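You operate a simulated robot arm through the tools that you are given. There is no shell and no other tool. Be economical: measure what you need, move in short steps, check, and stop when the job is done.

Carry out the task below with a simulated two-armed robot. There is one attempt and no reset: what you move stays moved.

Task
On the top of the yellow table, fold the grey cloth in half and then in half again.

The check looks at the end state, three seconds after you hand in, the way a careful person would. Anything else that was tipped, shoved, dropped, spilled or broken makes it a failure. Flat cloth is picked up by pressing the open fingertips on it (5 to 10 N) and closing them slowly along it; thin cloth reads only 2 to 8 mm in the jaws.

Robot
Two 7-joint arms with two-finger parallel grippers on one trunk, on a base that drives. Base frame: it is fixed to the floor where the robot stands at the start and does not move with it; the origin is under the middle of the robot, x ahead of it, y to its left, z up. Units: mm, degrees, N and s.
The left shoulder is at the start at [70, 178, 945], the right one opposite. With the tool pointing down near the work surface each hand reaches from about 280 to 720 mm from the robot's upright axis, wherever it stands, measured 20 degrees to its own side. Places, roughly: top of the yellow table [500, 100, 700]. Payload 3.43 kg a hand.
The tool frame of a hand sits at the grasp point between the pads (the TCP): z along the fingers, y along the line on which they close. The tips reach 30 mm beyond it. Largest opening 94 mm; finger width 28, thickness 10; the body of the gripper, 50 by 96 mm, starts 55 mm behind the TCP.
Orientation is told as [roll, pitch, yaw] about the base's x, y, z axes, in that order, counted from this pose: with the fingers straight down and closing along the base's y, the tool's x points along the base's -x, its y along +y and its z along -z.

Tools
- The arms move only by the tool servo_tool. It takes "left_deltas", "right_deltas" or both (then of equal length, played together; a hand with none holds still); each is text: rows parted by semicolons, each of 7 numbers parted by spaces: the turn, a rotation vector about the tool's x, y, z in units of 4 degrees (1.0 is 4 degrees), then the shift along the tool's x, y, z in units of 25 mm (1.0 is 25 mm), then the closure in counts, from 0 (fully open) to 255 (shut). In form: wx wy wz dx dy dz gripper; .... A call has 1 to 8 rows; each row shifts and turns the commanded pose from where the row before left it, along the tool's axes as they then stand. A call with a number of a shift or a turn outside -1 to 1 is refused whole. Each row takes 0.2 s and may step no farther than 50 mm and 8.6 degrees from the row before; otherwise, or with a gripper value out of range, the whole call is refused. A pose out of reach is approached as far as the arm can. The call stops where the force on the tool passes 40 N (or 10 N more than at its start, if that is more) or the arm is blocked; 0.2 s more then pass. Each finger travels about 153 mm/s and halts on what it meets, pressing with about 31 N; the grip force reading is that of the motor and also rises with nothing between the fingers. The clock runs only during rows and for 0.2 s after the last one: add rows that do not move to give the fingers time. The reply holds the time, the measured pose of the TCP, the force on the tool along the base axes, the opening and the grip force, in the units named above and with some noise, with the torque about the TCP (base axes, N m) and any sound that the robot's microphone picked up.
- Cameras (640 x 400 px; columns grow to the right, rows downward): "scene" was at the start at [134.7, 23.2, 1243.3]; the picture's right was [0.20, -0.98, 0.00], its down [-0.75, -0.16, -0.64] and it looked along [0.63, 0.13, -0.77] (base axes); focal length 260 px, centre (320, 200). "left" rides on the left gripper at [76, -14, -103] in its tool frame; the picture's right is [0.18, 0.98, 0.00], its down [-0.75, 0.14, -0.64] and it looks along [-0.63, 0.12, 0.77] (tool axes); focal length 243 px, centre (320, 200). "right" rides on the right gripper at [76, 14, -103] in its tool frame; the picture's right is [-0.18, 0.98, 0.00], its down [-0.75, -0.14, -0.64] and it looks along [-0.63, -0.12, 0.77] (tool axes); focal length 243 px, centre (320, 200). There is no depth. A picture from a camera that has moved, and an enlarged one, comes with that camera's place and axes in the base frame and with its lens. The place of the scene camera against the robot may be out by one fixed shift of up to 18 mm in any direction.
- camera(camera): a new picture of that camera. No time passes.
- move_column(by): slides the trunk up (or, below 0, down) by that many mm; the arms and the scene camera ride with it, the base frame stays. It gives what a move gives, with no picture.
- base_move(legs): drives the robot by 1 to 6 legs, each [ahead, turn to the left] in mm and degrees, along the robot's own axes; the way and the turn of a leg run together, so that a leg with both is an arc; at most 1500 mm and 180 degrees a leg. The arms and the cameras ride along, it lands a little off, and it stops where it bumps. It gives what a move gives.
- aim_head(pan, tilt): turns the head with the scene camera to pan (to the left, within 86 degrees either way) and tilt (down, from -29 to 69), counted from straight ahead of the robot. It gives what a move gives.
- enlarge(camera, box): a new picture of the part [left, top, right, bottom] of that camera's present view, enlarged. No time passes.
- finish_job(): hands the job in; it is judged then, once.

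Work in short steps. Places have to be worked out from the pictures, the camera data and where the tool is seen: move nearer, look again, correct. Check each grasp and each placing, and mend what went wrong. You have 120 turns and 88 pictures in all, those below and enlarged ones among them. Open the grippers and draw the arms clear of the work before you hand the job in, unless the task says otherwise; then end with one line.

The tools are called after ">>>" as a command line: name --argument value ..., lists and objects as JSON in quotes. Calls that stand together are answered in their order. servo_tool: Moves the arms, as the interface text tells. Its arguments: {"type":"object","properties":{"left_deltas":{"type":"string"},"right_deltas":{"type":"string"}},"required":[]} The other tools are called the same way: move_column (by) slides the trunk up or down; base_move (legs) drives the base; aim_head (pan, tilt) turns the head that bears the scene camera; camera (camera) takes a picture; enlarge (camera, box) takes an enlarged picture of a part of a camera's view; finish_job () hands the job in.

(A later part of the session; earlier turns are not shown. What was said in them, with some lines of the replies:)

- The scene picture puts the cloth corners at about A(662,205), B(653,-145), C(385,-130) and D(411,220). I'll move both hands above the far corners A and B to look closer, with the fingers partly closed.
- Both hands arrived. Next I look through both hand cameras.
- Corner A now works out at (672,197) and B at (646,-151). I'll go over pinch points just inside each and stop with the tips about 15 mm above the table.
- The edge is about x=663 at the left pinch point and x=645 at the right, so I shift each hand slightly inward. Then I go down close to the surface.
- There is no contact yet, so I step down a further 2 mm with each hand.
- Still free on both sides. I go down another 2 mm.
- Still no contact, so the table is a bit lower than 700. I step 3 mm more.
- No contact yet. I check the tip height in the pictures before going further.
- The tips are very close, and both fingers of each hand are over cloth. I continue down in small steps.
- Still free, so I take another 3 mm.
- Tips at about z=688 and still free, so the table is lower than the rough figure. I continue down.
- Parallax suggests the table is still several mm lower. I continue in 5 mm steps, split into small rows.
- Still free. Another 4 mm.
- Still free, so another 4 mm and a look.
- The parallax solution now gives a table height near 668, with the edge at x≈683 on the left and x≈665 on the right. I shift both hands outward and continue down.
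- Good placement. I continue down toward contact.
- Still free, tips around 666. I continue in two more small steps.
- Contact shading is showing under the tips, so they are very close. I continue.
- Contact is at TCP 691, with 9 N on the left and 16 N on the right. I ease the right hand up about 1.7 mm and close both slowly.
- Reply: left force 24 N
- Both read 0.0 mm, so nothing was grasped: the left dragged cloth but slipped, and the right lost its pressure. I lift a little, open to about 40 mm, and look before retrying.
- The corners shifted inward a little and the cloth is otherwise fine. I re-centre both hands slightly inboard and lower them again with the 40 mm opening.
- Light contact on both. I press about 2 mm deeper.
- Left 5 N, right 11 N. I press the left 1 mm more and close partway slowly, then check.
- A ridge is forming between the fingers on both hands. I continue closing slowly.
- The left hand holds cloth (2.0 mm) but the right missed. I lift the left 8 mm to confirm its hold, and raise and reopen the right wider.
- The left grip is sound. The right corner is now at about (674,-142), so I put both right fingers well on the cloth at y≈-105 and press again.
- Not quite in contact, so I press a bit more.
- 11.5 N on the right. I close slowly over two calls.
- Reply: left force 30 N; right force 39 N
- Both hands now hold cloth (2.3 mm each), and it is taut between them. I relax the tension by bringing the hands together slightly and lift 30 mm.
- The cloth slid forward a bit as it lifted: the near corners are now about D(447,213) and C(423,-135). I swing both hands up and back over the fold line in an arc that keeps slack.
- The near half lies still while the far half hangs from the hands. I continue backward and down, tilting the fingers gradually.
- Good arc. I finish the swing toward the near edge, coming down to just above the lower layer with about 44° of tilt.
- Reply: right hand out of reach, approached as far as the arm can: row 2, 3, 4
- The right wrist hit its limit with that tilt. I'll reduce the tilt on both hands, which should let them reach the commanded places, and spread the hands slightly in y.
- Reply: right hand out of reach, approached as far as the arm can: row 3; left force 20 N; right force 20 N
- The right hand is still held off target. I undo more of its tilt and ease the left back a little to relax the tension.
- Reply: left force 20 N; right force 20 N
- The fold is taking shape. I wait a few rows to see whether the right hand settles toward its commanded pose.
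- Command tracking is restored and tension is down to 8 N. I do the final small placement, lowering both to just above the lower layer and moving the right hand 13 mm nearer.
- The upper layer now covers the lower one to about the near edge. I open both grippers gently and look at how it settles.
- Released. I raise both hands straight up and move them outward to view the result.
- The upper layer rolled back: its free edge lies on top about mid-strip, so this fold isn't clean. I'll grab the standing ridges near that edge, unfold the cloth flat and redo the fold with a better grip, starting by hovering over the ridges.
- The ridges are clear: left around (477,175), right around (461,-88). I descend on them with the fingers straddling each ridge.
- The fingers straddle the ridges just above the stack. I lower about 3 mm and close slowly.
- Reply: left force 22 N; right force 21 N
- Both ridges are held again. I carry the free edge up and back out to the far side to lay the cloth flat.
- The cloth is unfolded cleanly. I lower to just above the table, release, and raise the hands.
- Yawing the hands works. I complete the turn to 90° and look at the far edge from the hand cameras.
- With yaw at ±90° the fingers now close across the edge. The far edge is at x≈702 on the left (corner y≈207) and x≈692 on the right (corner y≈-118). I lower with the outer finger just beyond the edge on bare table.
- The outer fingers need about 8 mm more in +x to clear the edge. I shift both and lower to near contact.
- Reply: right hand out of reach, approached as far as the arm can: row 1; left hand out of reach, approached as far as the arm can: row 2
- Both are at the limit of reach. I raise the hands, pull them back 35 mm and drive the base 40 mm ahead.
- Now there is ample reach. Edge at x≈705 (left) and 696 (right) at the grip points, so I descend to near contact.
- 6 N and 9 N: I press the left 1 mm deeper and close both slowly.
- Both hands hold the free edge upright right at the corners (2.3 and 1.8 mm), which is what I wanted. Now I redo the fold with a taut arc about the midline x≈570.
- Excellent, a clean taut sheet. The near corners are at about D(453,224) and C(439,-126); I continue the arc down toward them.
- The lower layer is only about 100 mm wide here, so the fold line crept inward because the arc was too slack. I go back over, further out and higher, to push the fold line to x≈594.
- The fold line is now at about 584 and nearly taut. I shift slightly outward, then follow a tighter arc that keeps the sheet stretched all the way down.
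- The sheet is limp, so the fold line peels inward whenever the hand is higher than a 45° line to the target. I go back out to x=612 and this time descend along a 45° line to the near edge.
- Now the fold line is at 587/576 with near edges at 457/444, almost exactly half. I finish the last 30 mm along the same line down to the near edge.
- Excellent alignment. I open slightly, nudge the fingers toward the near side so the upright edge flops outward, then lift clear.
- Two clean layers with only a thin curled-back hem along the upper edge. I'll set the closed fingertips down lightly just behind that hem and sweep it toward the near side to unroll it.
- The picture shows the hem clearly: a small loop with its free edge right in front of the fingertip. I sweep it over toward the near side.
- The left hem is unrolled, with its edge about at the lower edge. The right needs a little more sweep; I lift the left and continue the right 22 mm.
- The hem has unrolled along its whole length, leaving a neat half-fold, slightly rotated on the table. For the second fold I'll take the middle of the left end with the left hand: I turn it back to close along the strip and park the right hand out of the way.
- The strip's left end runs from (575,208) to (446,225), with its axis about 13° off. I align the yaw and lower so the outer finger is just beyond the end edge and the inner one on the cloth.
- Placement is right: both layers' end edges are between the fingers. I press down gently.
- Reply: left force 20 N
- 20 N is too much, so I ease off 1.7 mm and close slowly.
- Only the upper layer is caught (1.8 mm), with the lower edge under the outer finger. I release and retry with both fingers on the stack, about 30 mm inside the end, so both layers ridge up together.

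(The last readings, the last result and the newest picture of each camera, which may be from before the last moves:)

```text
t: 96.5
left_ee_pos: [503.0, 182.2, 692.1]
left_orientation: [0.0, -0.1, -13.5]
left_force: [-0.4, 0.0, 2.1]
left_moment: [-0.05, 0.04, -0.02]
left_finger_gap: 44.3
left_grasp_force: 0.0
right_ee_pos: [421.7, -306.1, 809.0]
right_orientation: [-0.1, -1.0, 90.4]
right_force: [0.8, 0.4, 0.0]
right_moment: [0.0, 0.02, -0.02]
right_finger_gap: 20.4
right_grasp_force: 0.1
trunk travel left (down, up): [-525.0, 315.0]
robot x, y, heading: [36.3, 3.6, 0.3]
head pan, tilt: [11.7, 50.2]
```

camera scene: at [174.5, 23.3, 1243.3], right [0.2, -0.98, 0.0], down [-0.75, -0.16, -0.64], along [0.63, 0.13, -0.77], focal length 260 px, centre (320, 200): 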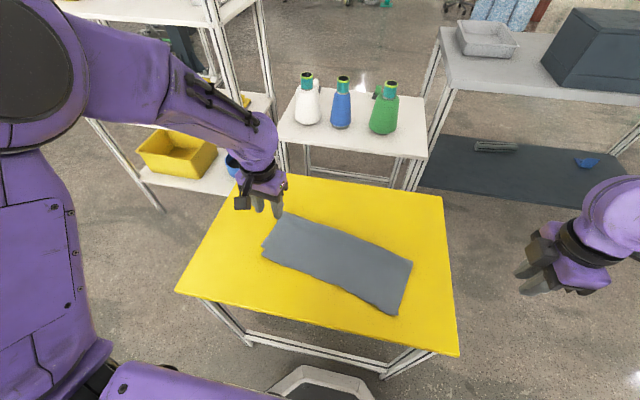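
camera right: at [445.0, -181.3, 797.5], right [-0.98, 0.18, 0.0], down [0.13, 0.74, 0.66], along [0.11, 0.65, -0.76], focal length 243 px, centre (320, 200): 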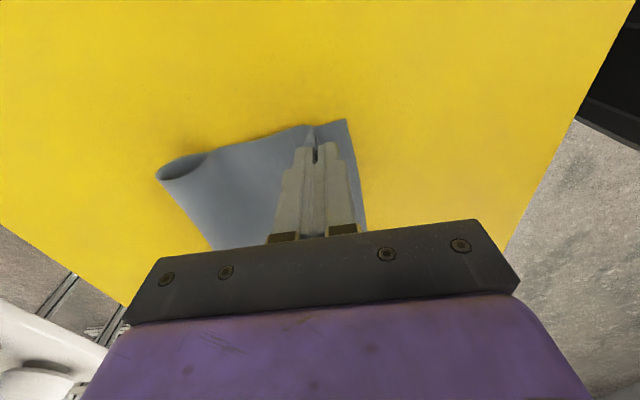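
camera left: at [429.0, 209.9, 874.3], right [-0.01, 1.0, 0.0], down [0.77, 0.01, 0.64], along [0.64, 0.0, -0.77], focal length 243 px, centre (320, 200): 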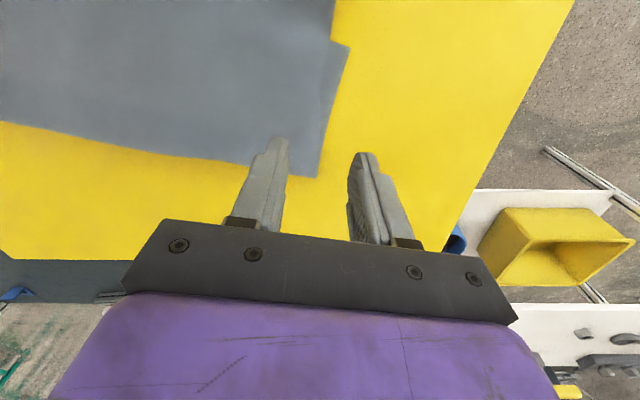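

Light contact. I press 2.5 mm more and close slowly.

>>> servo_tool --left_deltas "0 0 0 0 0 0.1 135;0 0 0 0 0 0 142;0 0 0 0 0 0 149;0 0 0 0 0 0 156;0 0 0 0 0 0 163;0 0 0 0 0 0 170;0 0 0 0 0 0 177;0 0 0 0 0 0 184"

>>> servo_tool --left_deltas "0 0 0 0 0 0 192;0 0 0 0 0 0 200;0 0 0 0 0 0 208;0 0 0 0 0 0 217;0 0 0 0 0 0 226;0 0 0 0 0 0 236;0 0 0 0 0 0 246;0 0 0 0 0 0 255"

>>> enlarge --camera "left" --box '[160, 20, 480, 220]'

```text
t: 98.4
left_ee_pos: [504.5, 180.4, 692.3]
left_orientation: [0.1, -0.4, -13.4]
left_force: [-2.2, -0.2, 21.8]
left_moment: [-0.22, 0.31, -0.05]
left_finger_gap: 27.2
left_grasp_force: 1.0
right_ee_pos: [418.2, -306.0, 809.5]
right_orientation: [-0.2, -1.0, 90.4]
right_force: [0.4, 0.8, -0.4]
right_moment: [0.0, -0.05, -0.01]
right_finger_gap: 20.4
right_grasp_force: 0.0
trunk travel left (down, up): [-525.0, 315.0]
robot x, y, heading: [41.5, 1.4, 0.3]
head pan, tilt: [11.7, 50.2]
stopped in row 8 (left hand): the force on the tool passed its limit at 40 N (the readings are from after the stop); the commanded pose is now the measured one
```

```text
t: 100.2
left_ee_pos: [503.8, 178.6, 691.6]
left_orientation: [0.1, -0.5, -13.4]
left_force: [1.3, -5.7, 30.7]
left_moment: [-0.34, 0.11, 0.03]
left_finger_gap: 9.6
left_grasp_force: 31.0
right_ee_pos: [418.8, -307.9, 809.7]
right_orientation: [-0.1, -1.2, 90.3]
right_force: [0.1, 0.3, 0.6]
right_moment: [0.04, 0.03, -0.02]
right_finger_gap: 20.2
right_grasp_force: 0.1
trunk travel left (down, up): [-525.0, 315.0]
robot x, y, heading: [41.6, 1.9, 0.1]
head pan, tilt: [11.7, 50.2]
```

```text
2.00 times, centred on (320, 120) of left
camera zoom: at [424.3, 182.8, 793.3], right [0.05, 1.0, 0.0], down [0.76, -0.04, 0.65], along [0.65, -0.03, -0.76], focal length 485 px, centre (320, 360)
```

zoom: 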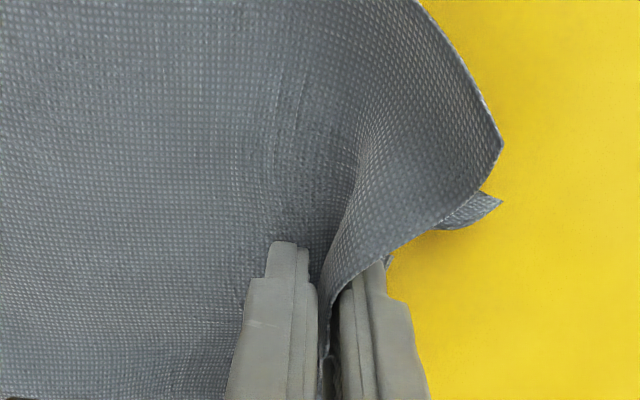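

The gap is 9.6 mm, so both layers are probably bunched in the jaws. I lift 60 mm to verify.

>>> servo_tool --left_deltas "0 0 0 0 -0.3 -0.6 255;0 0 0 0 -0.3 -0.6 255;0 0 0 0 -0.3 -0.6 255;0 0 0 0 -0.3 -0.6 255;0 0 0 0 0 0 255"

>>> enlarge --camera "scene" --box '[214, 170, 438, 330]'

```text
t: 101.4
left_ee_pos: [498.1, 151.3, 748.2]
left_orientation: [0.0, -0.1, -13.4]
left_force: [-0.5, 0.0, -0.3]
left_moment: [0.03, 0.02, 0.03]
left_finger_gap: 5.7
left_grasp_force: 31.3
right_ee_pos: [419.7, -305.2, 808.2]
right_orientation: [0.0, -0.9, 90.4]
right_force: [0.8, 0.8, 0.7]
right_moment: [0.02, -0.01, 0.0]
right_finger_gap: 20.5
right_grasp_force: 0.1
trunk travel left (down, up): [-525.0, 315.0]
robot x, y, heading: [37.4, -0.6, 0.2]
head pan, tilt: [11.7, 50.2]
```

```text
2.50 times, centred on (326, 250) of scene
camera zoom: at [174.9, 23.3, 1243.2], right [0.2, -0.98, 0.0], down [-0.75, -0.16, -0.64], along [0.63, 0.13, -0.77], focal length 649 px, centre (305, 75)
```

zoom: 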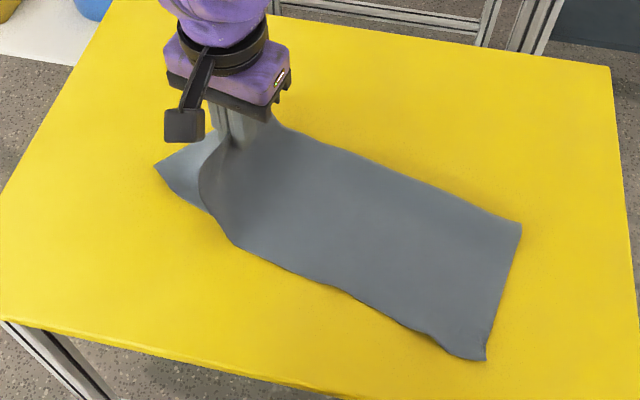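

It holds 5.7 mm in the middle and the strip end is rising. I carry it up to the strip's midpoint.

>>> servo_tool --left_deltas "0 0 0 0 -0.6 -0.9 255;0 0 0 0 -0.8 -0.9 255;0 0 0 0 -0.9 -0.65 255;0 0 0 0 -0.9 -0.55 255;0 0 0 0 -0.9 -0.1 255;0 0 0 0 0 0 255"

>>> enlarge --camera "scene" --box '[214, 170, 438, 330]'

```text
t: 102.8
left_ee_pos: [473.8, 50.7, 826.8]
left_orientation: [0.1, -0.2, -13.4]
left_force: [0.1, 0.2, 0.8]
left_moment: [-0.03, -0.01, 0.01]
left_finger_gap: 5.4
left_grasp_force: 30.9
right_ee_pos: [419.8, -306.7, 809.8]
right_orientation: [-0.2, -1.0, 90.4]
right_force: [0.7, 0.3, -0.1]
right_moment: [0.0, 0.01, 0.02]
right_finger_gap: 20.3
right_grasp_force: 0.1
trunk travel left (down, up): [-525.0, 315.0]
robot x, y, heading: [43.2, -1.0, 0.1]
head pan, tilt: [11.7, 50.2]
```

```text
2.50 times, centred on (326, 250) of scene
camera zoom: at [174.5, 23.6, 1243.3], right [0.2, -0.98, 0.0], down [-0.75, -0.16, -0.64], along [0.63, 0.13, -0.77], focal length 649 px, centre (305, 75)
```

zoom: 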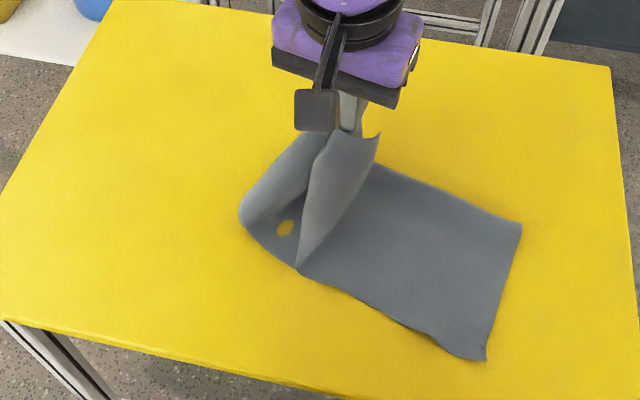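

Both layers are lifted and the fold is forming. I descend along the 45° line to the right end.

>>> servo_tool --left_deltas "0 0 0 0 -0.87 0.72 255;0 0 0 0 -0.87 0.72 255;0 0 0 0 -0.87 0.72 255;0 0 0 0 -0.87 0.72 255;0 0 0 0 -0.87 0.72 255;0 0 0 0 -0.87 0.72 255;0 0 0 0 -0.87 0.72 255;0 0 0 0 0 0 255"

>>> enlarge --camera "scene" --box '[270, 200, 438, 320]'

```text
t: 104.8
left_ee_pos: [458.5, -91.4, 720.9]
left_orientation: [-3.6, -0.6, -10.0]
left_force: [0.0, -0.2, -0.6]
left_moment: [-0.02, 0.0, -0.01]
left_finger_gap: 5.6
left_grasp_force: 31.3
right_ee_pos: [420.7, -305.5, 809.5]
right_orientation: [0.0, -1.1, 90.3]
right_force: [0.0, 0.0, -0.2]
right_moment: [0.03, 0.0, -0.03]
right_finger_gap: 20.1
right_grasp_force: 0.0
trunk travel left (down, up): [-525.0, 315.0]
robot x, y, heading: [40.5, -1.1, 0.1]
head pan, tilt: [11.7, 50.2]
stopped in row 8 (left hand): the arm was blocked; the commanded pose is now the measured one
```

```text
3.33 times, centred on (354, 260) of scene
camera zoom: at [174.9, 23.0, 1243.2], right [0.2, -0.98, 0.0], down [-0.75, -0.16, -0.64], along [0.63, 0.13, -0.77], focal length 865 px, centre (207, 0)
```

zoom: 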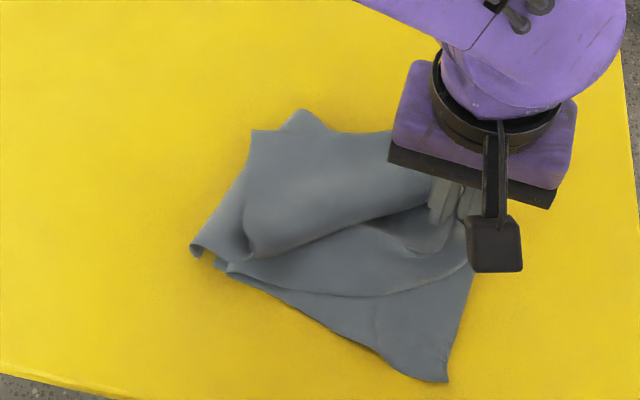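

The left arm is near its limit here. I try to lower it the last 20 mm and pull slightly nearer before releasing.

>>> servo_tool --left_deltas "0 0 0 0.3 0 0.3 255;0 0 0 0.3 0 0.3 255;0 0 0 0 0 0.3 255;0 0 0 0 0 0 255"

```text
t: 105.8
left_ee_pos: [453.9, -88.3, 713.2]
left_orientation: [-5.9, -1.0, -7.9]
left_force: [0.8, 0.1, 0.4]
left_moment: [0.03, 0.02, 0.02]
left_finger_gap: 5.5
left_grasp_force: 31.1
right_ee_pos: [420.3, -306.1, 809.8]
right_orientation: [-0.1, -1.0, 90.4]
right_force: [-0.7, -0.4, -0.2]
right_moment: [-0.02, 0.0, -0.02]
right_finger_gap: 20.2
right_grasp_force: 0.1
trunk travel left (down, up): [-525.0, 315.0]
robot x, y, heading: [34.9, 2.3, 0.1]
head pan, tilt: [11.7, 50.2]
```

Only 20 mm above the surface, so I release here, rise, and retreat the left hand toward its own side.

>>> servo_tool --left_deltas "0 0 0 0 0 0 215;0 0 0 0 0 0 180;0 0 0 0 0 0 160;0 0 0 0 0 -0.8 160;0 0 0 0 0 -0.8 160;0 0 0 0 0 -0.8 160;0 0 0 0 0.8 -0.5 160;0 0 0 0 1 -0.3 160"

>>> servo_tool --left_deltas "0 0 0 0 1 0 160;0 0 0 0 1 0 160;0 0 0 0 1 0 160;0 0 0 0 1 0 160;0 0 0 0 1 0 160;0 0 0 0 1 0 160;0 0 0 0 1 0 160;0 0 0 0 1 0 160" --right_deltas "0 0 1 0 0 0 200;0 0 1 0 0 0 200;0 0 1 0 0 0 200;0 0 1 0 0 0 200;0 0 1 0 0 0 200;0 0 1 0 0 0 200;0 0 1 0 0 0 200;0 0 1 0 0 0 200"

>>> enlarge --camera "scene" --box '[270, 200, 438, 320]'

```text
t: 107.6
left_ee_pos: [449.0, -42.4, 775.5]
left_orientation: [-3.4, -0.7, -10.2]
left_force: [0.1, -0.4, 0.1]
left_moment: [-0.01, 0.01, 0.01]
left_finger_gap: 35.1
left_grasp_force: 0.0
right_ee_pos: [420.8, -306.3, 809.3]
right_orientation: [0.0, -0.9, 90.4]
right_force: [0.3, -0.1, 0.3]
right_moment: [-0.01, 0.01, -0.03]
right_finger_gap: 20.1
right_grasp_force: 0.1
trunk travel left (down, up): [-525.0, 315.0]
robot x, y, heading: [41.1, 0.8, 0.2]
head pan, tilt: [11.7, 50.2]
```

```text
t: 109.4
left_ee_pos: [486.2, 155.6, 763.2]
left_orientation: [-3.3, -0.8, -10.3]
left_force: [-0.1, 0.7, 0.5]
left_moment: [-0.01, 0.01, 0.0]
left_finger_gap: 34.8
left_grasp_force: 0.0
right_ee_pos: [421.4, -306.7, 808.6]
right_orientation: [0.4, -0.9, 58.3]
right_force: [-0.5, 0.5, -0.1]
right_moment: [-0.02, -0.02, -0.03]
right_finger_gap: 20.6
right_grasp_force: 0.1
trunk travel left (down, up): [-525.0, 315.0]
robot x, y, heading: [41.4, -0.6, 0.0]
head pan, tilt: [11.7, 50.2]
```

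```text
3.33 times, centred on (354, 260) of scene
camera zoom: at [174.5, 23.9, 1243.3], right [0.2, -0.98, 0.0], down [-0.75, -0.16, -0.64], along [0.63, 0.13, -0.77], focal length 865 px, centre (207, 0)
```

zoom: 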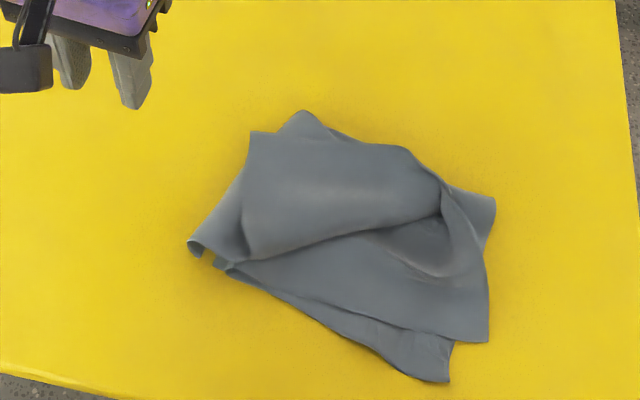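

The footprint is about a quarter, but one corner of the top sheet is tucked under along a diagonal crease from (416,37) to (477,-92). I'll bring the right hand over with its jaws across that crease and move the left hand out of the way.

>>> servo_tool --left_deltas "0 0 0 0 1 -0.5 160;0 0 0 0 1 -0.5 160;0 0 0 0 1 -0.5 160;0 0 0 0 1 -0.5 160;0 0 0 0 0 0 160;0 0 0 0 0 0 160;0 0 0 0 0 0 160;0 0 0 0 0 0 160" --right_deltas "0 0 -1 0 0 0 160;0 0 -1 0 0 0 160;0 0 -1 0 0 0 160;0 0 -1 0 0 0 160;0 0 -1 0 0 0 160;0 0 -1 0 0 0 160;0 0 -1 0 0 0 160;0 0 -1 0 0 0 160"

>>> servo_tool --right_deltas "0 0 -1 0 0 0 160;0 0 -1 0 0 0 160;0 0 -1 0 0 0 160;0 0 -1 0 0 0 160;0 0 -1 0 0 0 160;0 0 -1 0 0 0 160;0 0 0 -0.89 -0.57 0 160;0 0 0 -0.89 -0.57 0 160"

>>> servo_tool --right_deltas "0 0 0 -0.89 -0.57 0.1 160;0 0 0 -0.89 -0.57 0.1 160;0 0 0 -0.89 -0.57 0.1 160;0 0 0 -0.89 -0.57 0.1 160;0 0 0 -0.89 -0.57 0.2 160;0 0 0 -0.89 -0.57 0.4 160;0 0 0 -0.89 -0.57 0.4 160;0 0 0 -0.89 -0.57 0.4 160"

>>> camera --camera "right"

```text
t: 111.2
left_ee_pos: [504.3, 255.3, 806.9]
left_orientation: [-3.4, -0.7, -10.3]
left_force: [-0.3, 0.7, -0.1]
left_moment: [0.01, 0.02, -0.03]
left_finger_gap: 35.1
left_grasp_force: 0.1
right_ee_pos: [420.7, -306.2, 808.7]
right_orientation: [0.0, -1.0, 90.5]
right_force: [0.0, -0.3, -0.1]
right_moment: [-0.03, 0.02, 0.03]
right_finger_gap: 35.0
right_grasp_force: 0.1
trunk travel left (down, up): [-525.0, 315.0]
robot x, y, heading: [40.4, -0.7, -0.0]
head pan, tilt: [11.7, 50.2]
```

```text
t: 113.0
left_ee_pos: [503.2, 255.8, 805.7]
left_orientation: [-3.5, -0.7, -10.0]
left_force: [0.2, -0.4, -0.5]
left_moment: [-0.03, 0.0, 0.01]
left_finger_gap: 35.0
left_grasp_force: 0.0
right_ee_pos: [427.2, -252.7, 810.7]
right_orientation: [-0.4, -1.0, 114.5]
right_force: [-0.7, -0.1, 0.0]
right_moment: [-0.02, 0.01, -0.03]
right_finger_gap: 35.0
right_grasp_force: 0.1
trunk travel left (down, up): [-525.0, 315.0]
robot x, y, heading: [34.7, 0.7, 0.2]
head pan, tilt: [11.7, 50.2]
```

```text
t: 114.8
left_ee_pos: [502.8, 255.5, 805.4]
left_orientation: [-3.6, -0.7, -10.1]
left_force: [0.3, 0.7, 0.5]
left_moment: [0.04, 0.01, 0.0]
left_finger_gap: 35.2
left_grasp_force: 0.0
right_ee_pos: [458.5, -42.5, 768.2]
right_orientation: [-0.4, -0.8, 114.3]
right_force: [0.1, 0.0, -0.5]
right_moment: [-0.03, -0.01, -0.02]
right_finger_gap: 35.3
right_grasp_force: 0.1
trunk travel left (down, up): [-525.0, 315.0]
robot x, y, heading: [37.8, 2.1, -0.2]
head pan, tilt: [11.7, 50.2]
```

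```text
3 pictures are left
camera right: at [477.3, -118.7, 870.9], right [-0.97, -0.24, 0.0], down [-0.18, 0.73, 0.65], along [-0.15, 0.64, -0.76], focal length 243 px, centre (320, 200)
```

right: 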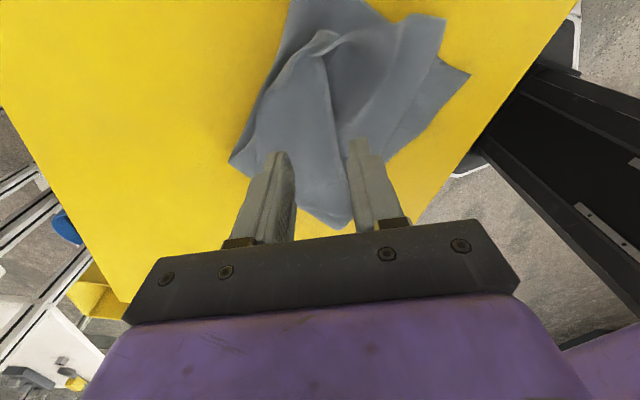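

The crease passes right between the fingers, at about (452,-48). I lower toward it in steps with light contact.

>>> servo_tool --right_deltas "0 0 0 0 0 0.6 155;0 0 0 0 0 0.6 155;0 0 0 0 0 0.6 155;0 0 0 0 0 0.5 155;0 0 0 0 0 0.2 155;0 0 0 0 0 0.1 155;0 0 0 0 0 0 155"

>>> servo_tool --right_deltas "0 0 0 0 0 0.1 155;0 0 0 0 0 0 155"

```text
t: 116.4
left_ee_pos: [503.6, 255.5, 806.0]
left_orientation: [-3.4, -0.8, -10.3]
left_force: [-0.1, 0.5, 0.7]
left_moment: [-0.02, -0.02, -0.04]
left_finger_gap: 35.0
left_grasp_force: 0.1
right_ee_pos: [458.7, -43.8, 703.7]
right_orientation: [-0.5, -0.9, 114.4]
right_force: [-0.4, -0.3, -0.6]
right_moment: [0.03, 0.0, 0.01]
right_finger_gap: 36.7
right_grasp_force: 0.1
trunk travel left (down, up): [-525.0, 315.0]
robot x, y, heading: [41.3, 0.4, 0.1]
head pan, tilt: [11.7, 50.2]
```

```text
t: 117.0
left_ee_pos: [502.6, 255.2, 805.6]
left_orientation: [-3.4, -0.7, -10.2]
left_force: [0.8, -0.5, -0.5]
left_moment: [0.03, -0.02, 0.01]
left_finger_gap: 34.9
left_grasp_force: 0.1
right_ee_pos: [458.3, -43.4, 701.0]
right_orientation: [-0.5, -0.9, 114.5]
right_force: [-0.2, -0.4, -0.4]
right_moment: [-0.02, -0.01, 0.01]
right_finger_gap: 36.9
right_grasp_force: 0.1
trunk travel left (down, up): [-525.0, 315.0]
robot x, y, heading: [37.9, -3.7, 0.2]
head pan, tilt: [11.7, 50.2]
```

Close above the stack. I go 3 mm lower and then close slowly to catch only the top sheet.

>>> servo_tool --right_deltas "0 0 0 0 0 0.1 155;0 0 0 0 0 0 155"

```text
t: 117.6
left_ee_pos: [502.3, 254.6, 807.0]
left_orientation: [-3.3, -0.7, -10.2]
left_force: [1.2, 0.0, -0.1]
left_moment: [0.01, -0.05, 0.0]
left_finger_gap: 34.9
left_grasp_force: 0.1
right_ee_pos: [457.5, -42.5, 698.7]
right_orientation: [-0.5, -0.9, 114.4]
right_force: [-0.2, -0.7, -1.2]
right_moment: [-0.02, 0.05, 0.0]
right_finger_gap: 36.8
right_grasp_force: 0.1
trunk travel left (down, up): [-525.0, 315.0]
robot x, y, heading: [39.4, 5.1, -0.1]
head pan, tilt: [11.7, 50.2]
```

Still free, so I take another 2.5 mm and start closing.

>>> servo_tool --right_deltas "0 0 0 0 0 0.1 155;0 0 0 0 0 0.04 155;0 0 0 0 0 0 162;0 0 0 0 0 0 169;0 0 0 0 0 0 176;0 0 0 0 0 0 184;0 0 0 0 0 0 192;0 0 0 0 0 0 200"

>>> servo_tool --right_deltas "0 0 0 0 0 0 208;0 0 0 0 0 0 216;0 0 0 0 0 0 225;0 0 0 0 0 0 235;0 0 0 0 0 0 245;0 0 0 0 0 0 255;0 0 0 0 0 0 255"

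```text
t: 119.4
left_ee_pos: [503.0, 255.3, 806.3]
left_orientation: [-3.5, -0.6, -10.2]
left_force: [-0.7, 1.6, -0.2]
left_moment: [-0.01, -0.01, 0.02]
left_finger_gap: 35.0
left_grasp_force: 0.0
right_ee_pos: [457.6, -43.5, 696.3]
right_orientation: [-0.5, -0.9, 114.4]
right_force: [0.1, 0.5, 0.5]
right_moment: [0.0, 0.04, 0.0]
right_finger_gap: 20.2
right_grasp_force: 0.0
trunk travel left (down, up): [-525.0, 315.0]
robot x, y, heading: [37.8, 1.9, -0.0]
head pan, tilt: [11.7, 50.2]
```

```text
t: 121.0
left_ee_pos: [502.0, 255.7, 806.1]
left_orientation: [-3.4, -0.8, -10.3]
left_force: [0.0, 0.5, -0.1]
left_moment: [-0.01, 0.01, -0.01]
left_finger_gap: 35.1
left_grasp_force: 0.1
right_ee_pos: [457.9, -42.7, 695.7]
right_orientation: [-0.5, -1.0, 114.3]
right_force: [0.7, 0.2, 0.6]
right_moment: [0.02, -0.03, -0.01]
right_finger_gap: 1.8
right_grasp_force: 30.9
trunk travel left (down, up): [-525.0, 315.0]
robot x, y, heading: [39.4, 1.8, 0.0]
head pan, tilt: [11.7, 50.2]
```

The crease is caught (1.8 mm). I lift it up and slightly outward so the tucked corner falls free, then check.

>>> servo_tool --right_deltas "0 0 0 0 0 -0.7 255;0 0 0 0 0.2 -0.8 255;0 0 0 0 0.4 -0.8 255;0 0 0 0 0.5 -0.7 255;0 0 0 0 0.5 -0.2 255;0 0 0 0 0 0 255"

>>> enlarge --camera "scene" --box '[270, 200, 438, 320]'

```text
t: 122.4
left_ee_pos: [504.9, 255.0, 808.0]
left_orientation: [-3.4, -0.7, -10.2]
left_force: [0.0, 0.0, 0.5]
left_moment: [0.0, -0.05, 0.01]
left_finger_gap: 35.2
left_grasp_force: 0.1
right_ee_pos: [421.2, -59.7, 774.4]
right_orientation: [-0.5, -1.0, 114.3]
right_force: [0.3, 0.4, 0.1]
right_moment: [0.02, 0.02, 0.02]
right_finger_gap: 2.0
right_grasp_force: 30.8
trunk travel left (down, up): [-525.0, 315.0]
robot x, y, heading: [39.8, 3.9, 0.4]
head pan, tilt: [11.7, 50.2]
```

```text
3.33 times, centred on (354, 260) of scene
camera zoom: at [174.7, 23.5, 1243.2], right [0.2, -0.98, 0.0], down [-0.75, -0.16, -0.64], along [0.63, 0.13, -0.77], focal length 865 px, centre (207, 0)
```

zoom: 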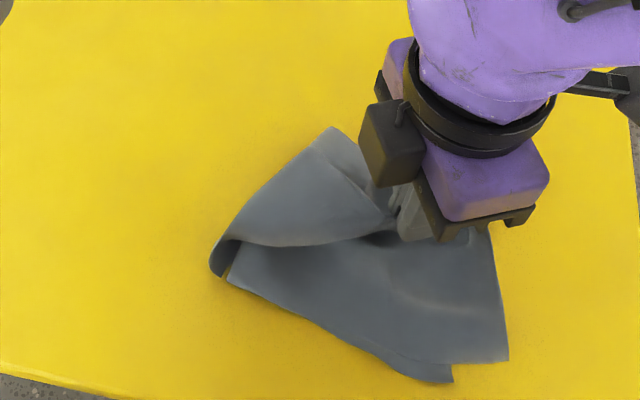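

The top sheet is raised with its corner free. I lower it back inward so the corner lays outward, then release.

>>> servo_tool --right_deltas "0 0 0 0 -0.32 0.74 255;0 0 0 0 -0.32 0.74 255;0 0 0 0 -0.32 0.74 255;0 0 0 0 -0.32 0.74 255;0 0 0 0 0 0 225;0 0 0 0 0 0 200;0 0 0 0 0 -0.6 170;0 0 0 0 0 -0.6 170"

>>> servo_tool --right_deltas "0 0 0 0 0 -0.8 170;0 0 0 0 0 -0.8 170;0 0 0 1 0 0 170;0 0 0 1 0 0 170;0 0 0 1 0 0 170;0 0 0 1 0 0 170;0 0 0 1 0 0 170;0 0 0 1 0 0 170"

>>> enlarge --camera "scene" --box '[270, 200, 438, 320]'

```text
t: 124.2
left_ee_pos: [503.5, 256.3, 806.9]
left_orientation: [-3.4, -0.7, -10.2]
left_force: [0.3, 0.5, 0.0]
left_moment: [-0.02, 0.0, -0.02]
left_finger_gap: 34.9
left_grasp_force: 0.0
right_ee_pos: [451.6, -47.0, 731.4]
right_orientation: [-0.4, -0.9, 114.4]
right_force: [0.0, 0.3, 0.4]
right_moment: [-0.04, -0.01, 0.0]
right_finger_gap: 31.2
right_grasp_force: 0.0
trunk travel left (down, up): [-525.0, 315.0]
robot x, y, heading: [39.2, 2.4, 0.0]
head pan, tilt: [11.7, 50.2]
```

```text
t: 126.0
left_ee_pos: [502.7, 255.3, 806.9]
left_orientation: [-3.5, -0.7, -10.1]
left_force: [0.4, -0.4, -0.1]
left_moment: [0.01, 0.0, -0.01]
left_finger_gap: 35.4
left_grasp_force: 0.0
right_ee_pos: [512.7, -184.1, 767.1]
right_orientation: [-0.4, -0.9, 114.5]
right_force: [0.5, 0.1, -0.1]
right_moment: [0.01, 0.02, 0.0]
right_finger_gap: 31.4
right_grasp_force: 0.0
trunk travel left (down, up): [-525.0, 315.0]
robot x, y, heading: [42.9, 0.8, 0.4]
head pan, tilt: [11.7, 50.2]
```

```text
3.33 times, centred on (354, 260) of scene
camera zoom: at [174.8, 22.6, 1243.3], right [0.2, -0.98, 0.0], down [-0.75, -0.16, -0.64], along [0.63, 0.13, -0.77], focal length 865 px, centre (207, 0)
```

zoom: 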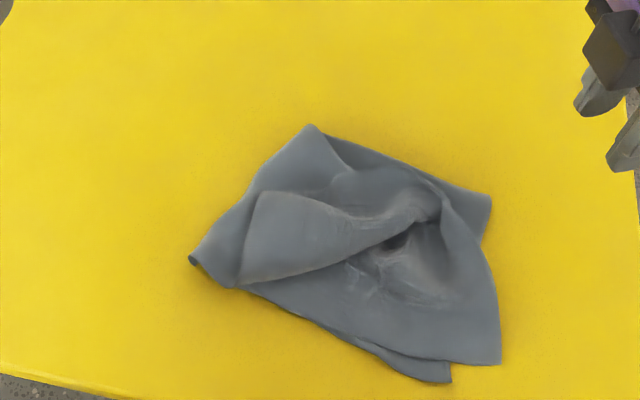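

The corner re-tucked because the lift was too low for it to swing clear. I return to the same spot, re-grip the crease, and this time lift higher.

>>> servo_tool --right_deltas "0 0 0 -1 0 0 150;0 0 0 -1 0 0 150;0 0 0 -1 0 0 150;0 0 0 -1 0 0 150;0 0 0 -1 0 0 150;0 0 0 -1 0 0 150;0 0 0 0 0 0.8 150;0 0 0 0 0 0.8 150"

>>> servo_tool --right_deltas "0 0 0 0 -0.12 0.7 150;0 0 0 0 0 0.4 150;0 0 0 0 0 0.1 150;0 0 0 0 0 0.08 150;0 0 0 0 0 0 160;0 0 0 0 0 0 170;0 0 0 0 0 0 180;0 0 0 0 0 0 190"

>>> servo_tool --right_deltas "0 0 0 0 0 0 198;0 0 0 0 0 0 206;0 0 0 0 0 0 214;0 0 0 0 0 0 223;0 0 0 0 0 0 233;0 0 0 0 0 0 244;0 0 0 0 0 0 255;0 0 0 0 0 0 255"

```text
t: 127.8
left_ee_pos: [503.9, 255.5, 806.3]
left_orientation: [-3.3, -0.7, -10.1]
left_force: [1.0, -0.2, 0.0]
left_moment: [0.02, 0.0, -0.04]
left_finger_gap: 35.2
left_grasp_force: 0.1
right_ee_pos: [450.5, -47.0, 732.1]
right_orientation: [-0.5, -0.8, 114.4]
right_force: [-0.6, -0.2, 0.6]
right_moment: [-0.01, 0.01, -0.01]
right_finger_gap: 38.6
right_grasp_force: 0.1
trunk travel left (down, up): [-525.0, 315.0]
robot x, y, heading: [39.3, 1.0, 0.3]
head pan, tilt: [11.7, 50.2]
```

```text
t: 129.6
left_ee_pos: [503.3, 254.6, 806.9]
left_orientation: [-3.4, -0.8, -10.2]
left_force: [1.0, 0.1, -0.6]
left_moment: [0.01, 0.0, 0.01]
left_finger_gap: 35.1
left_grasp_force: 0.1
right_ee_pos: [455.4, -45.9, 699.5]
right_orientation: [-0.5, -0.9, 114.4]
right_force: [-1.4, 0.5, 0.2]
right_moment: [-0.03, -0.03, -0.02]
right_finger_gap: 24.0
right_grasp_force: 0.0
trunk travel left (down, up): [-525.0, 315.0]
robot x, y, heading: [43.9, -4.0, -0.0]
head pan, tilt: [11.7, 50.2]
```

```text
t: 131.4
left_ee_pos: [502.8, 255.2, 805.9]
left_orientation: [-3.4, -0.7, -10.2]
left_force: [0.2, 0.0, 0.8]
left_moment: [-0.01, 0.02, 0.0]
left_finger_gap: 35.4
left_grasp_force: 0.0
right_ee_pos: [452.7, -45.2, 699.2]
right_orientation: [-0.4, -1.0, 114.4]
right_force: [0.7, -0.1, 0.8]
right_moment: [-0.01, -0.01, 0.02]
right_finger_gap: 6.0
right_grasp_force: 30.6
trunk travel left (down, up): [-525.0, 315.0]
robot x, y, heading: [36.8, 0.6, -0.1]
head pan, tilt: [11.7, 50.2]
```

6.0 mm caught, so probably both upper layers here, which is fine since they belong together. I lift 125 mm so that everything hangs free, and look.

>>> servo_tool --right_deltas "0 0 0 0 0 -0.7 255;0 0 0 0 0 -0.9 255;0 0 0 0 0.1 -0.9 255;0 0 0 0 0.2 -0.9 255;0 0 0 0 0.3 -0.9 255;0 0 0 0 0.3 -0.7 255;0 0 0 0 0 0 255"

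>>> enlarge --camera "scene" --box '[270, 200, 438, 320]'

```text
t: 133.0
left_ee_pos: [503.2, 255.1, 806.2]
left_orientation: [-3.4, -0.7, -10.2]
left_force: [-0.6, -0.2, -0.8]
left_moment: [0.01, 0.01, 0.02]
left_finger_gap: 35.0
left_grasp_force: 0.0
right_ee_pos: [433.2, -58.6, 825.4]
right_orientation: [-0.4, -0.9, 114.4]
right_force: [-0.2, 0.2, -0.1]
right_moment: [-0.02, 0.0, -0.04]
right_finger_gap: 5.8
right_grasp_force: 30.2
trunk travel left (down, up): [-525.0, 315.0]
robot x, y, heading: [37.8, 4.5, 0.1]
head pan, tilt: [11.7, 50.2]
```

```text
3.33 times, centred on (354, 260) of scene
camera zoom: at [174.9, 23.5, 1243.2], right [0.2, -0.98, 0.0], down [-0.75, -0.16, -0.64], along [0.63, 0.13, -0.77], focal length 865 px, centre (207, 0)
```

zoom: 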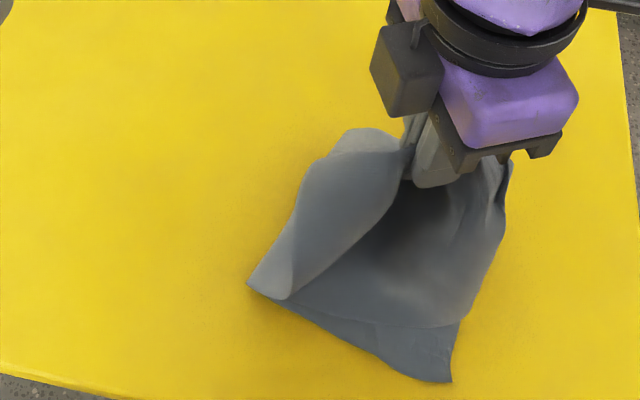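

Both upper layers hang from the hand, but the second fold line has crept to the right. I carry them back left past the strip's midpoint to restore it, then swing right briskly and set down so the free end swings outward.

>>> servo_tool --right_deltas "0 0 0 -0.83 -0.77 0.4 255;0 0 0 -0.83 -0.77 0.4 255;0 0 0 -0.83 -0.77 0.4 255;0 0 0 -0.83 -0.77 0.4 255;0 0 0 -0.83 -0.77 0.4 255;0 0 0 0 0 0 255;0 0 0 0 0 0 255;0 0 0 0 0 0 255"

>>> servo_tool --right_deltas "0 0 0 1 0.8 0.1 255;0 0 0 1 0.8 0.1 255;0 0 0 1 0.8 0.2 255;0 0 0 1 0.8 0.3 255;0 0 0 0.4 0.3 0.9 255;0 0 0 0 0 1 255;0 0 0 0 0 0.5 255;0 0 0 0 0 0 255"

```text
t: 134.8
left_ee_pos: [502.6, 255.9, 806.0]
left_orientation: [-3.5, -0.7, -10.2]
left_force: [0.4, -1.4, 0.2]
left_moment: [-0.03, 0.0, 0.03]
left_finger_gap: 35.0
left_grasp_force: 0.0
right_ee_pos: [477.1, 78.4, 775.9]
right_orientation: [-0.5, -0.9, 114.4]
right_force: [-12.1, -9.8, -0.6]
right_moment: [-0.07, 0.09, 0.09]
right_finger_gap: 5.8
right_grasp_force: 30.6
trunk travel left (down, up): [-525.0, 315.0]
robot x, y, heading: [39.1, 1.6, 0.1]
head pan, tilt: [11.7, 50.2]
```

```text
t: 136.6
left_ee_pos: [504.1, 254.8, 806.5]
left_orientation: [-3.5, -0.7, -10.1]
left_force: [0.2, -0.3, 0.6]
left_moment: [-0.04, -0.02, 0.0]
left_finger_gap: 35.0
left_grasp_force: 0.0
right_ee_pos: [442.0, -55.6, 697.4]
right_orientation: [-0.5, -0.9, 114.4]
right_force: [0.1, -0.4, 0.9]
right_moment: [0.02, -0.02, -0.03]
right_finger_gap: 5.9
right_grasp_force: 31.4
trunk travel left (down, up): [-525.0, 315.0]
robot x, y, heading: [40.1, 3.2, 0.1]
head pan, tilt: [11.7, 50.2]
```

It's set down at the target. I release, raise and withdraw the right hand, then use the last picture.

>>> servo_tool --right_deltas "0 0 0 0 0 0 225;0 0 0 0 0 0 190;0 0 0 0 0 -0.7 170;0 0 0 0 0 -0.9 170;0 0 0 0 0 -0.9 170;0 0 0 0.9 0 -0.5 170;0 0 0 1 0 0 170;0 0 0 1 0 0 170"

>>> servo_tool --right_deltas "0 0 0 1 0 0 170;0 0 0 1 0 0 170;0 0 0 1 0 0 170;0 0 0 1 0 0 170;0 0 0 1 0 0 170"

>>> enlarge --camera "scene" --box '[250, 190, 460, 330]'

```text
t: 138.4
left_ee_pos: [503.1, 254.8, 806.2]
left_orientation: [-3.4, -0.7, -10.1]
left_force: [0.0, -0.1, 0.1]
left_moment: [0.03, 0.0, 0.05]
left_finger_gap: 35.2
left_grasp_force: 0.1
right_ee_pos: [474.0, -124.5, 770.8]
right_orientation: [-0.5, -0.9, 114.6]
right_force: [-0.2, -0.6, -0.4]
right_moment: [0.03, -0.04, -0.01]
right_finger_gap: 31.1
right_grasp_force: 0.0
trunk travel left (down, up): [-525.0, 315.0]
robot x, y, heading: [39.0, -0.2, -0.1]
head pan, tilt: [11.7, 50.2]
```

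```text
t: 139.6
left_ee_pos: [502.9, 254.4, 807.3]
left_orientation: [-3.3, -0.7, -10.1]
left_force: [-0.2, 0.0, 0.0]
left_moment: [-0.01, 0.0, 0.02]
left_finger_gap: 35.1
left_grasp_force: 0.1
right_ee_pos: [524.2, -238.3, 770.2]
right_orientation: [-0.6, -0.9, 114.4]
right_force: [0.2, 0.9, -0.6]
right_moment: [0.02, 0.01, 0.02]
right_finger_gap: 31.5
right_grasp_force: 0.1
trunk travel left (down, up): [-525.0, 315.0]
robot x, y, heading: [42.5, 1.3, 0.0]
head pan, tilt: [11.7, 50.2]
```

```text
refused: no pictures are left
```

I have no pictures left, so I can't see how the last placement settled, and more blind moves on the cloth would risk making it worse. Both grippers are open and clear of the work, so I hand the job in.

>>> finish_job

```text
The job is handed in.
```

I handed the job in, but the second fold was probably not clean and I couldn't check it: I had run out of pictures before the last placement. The first fold in half came out well, with the edges about 10–15 mm apart. For the second fold I laid one half over the other, but in the last picture of that fold laid flat a corner of the top sheet was still tucked under. My last attempt to free it went unseen. As far as I could see, nothing else was touched.
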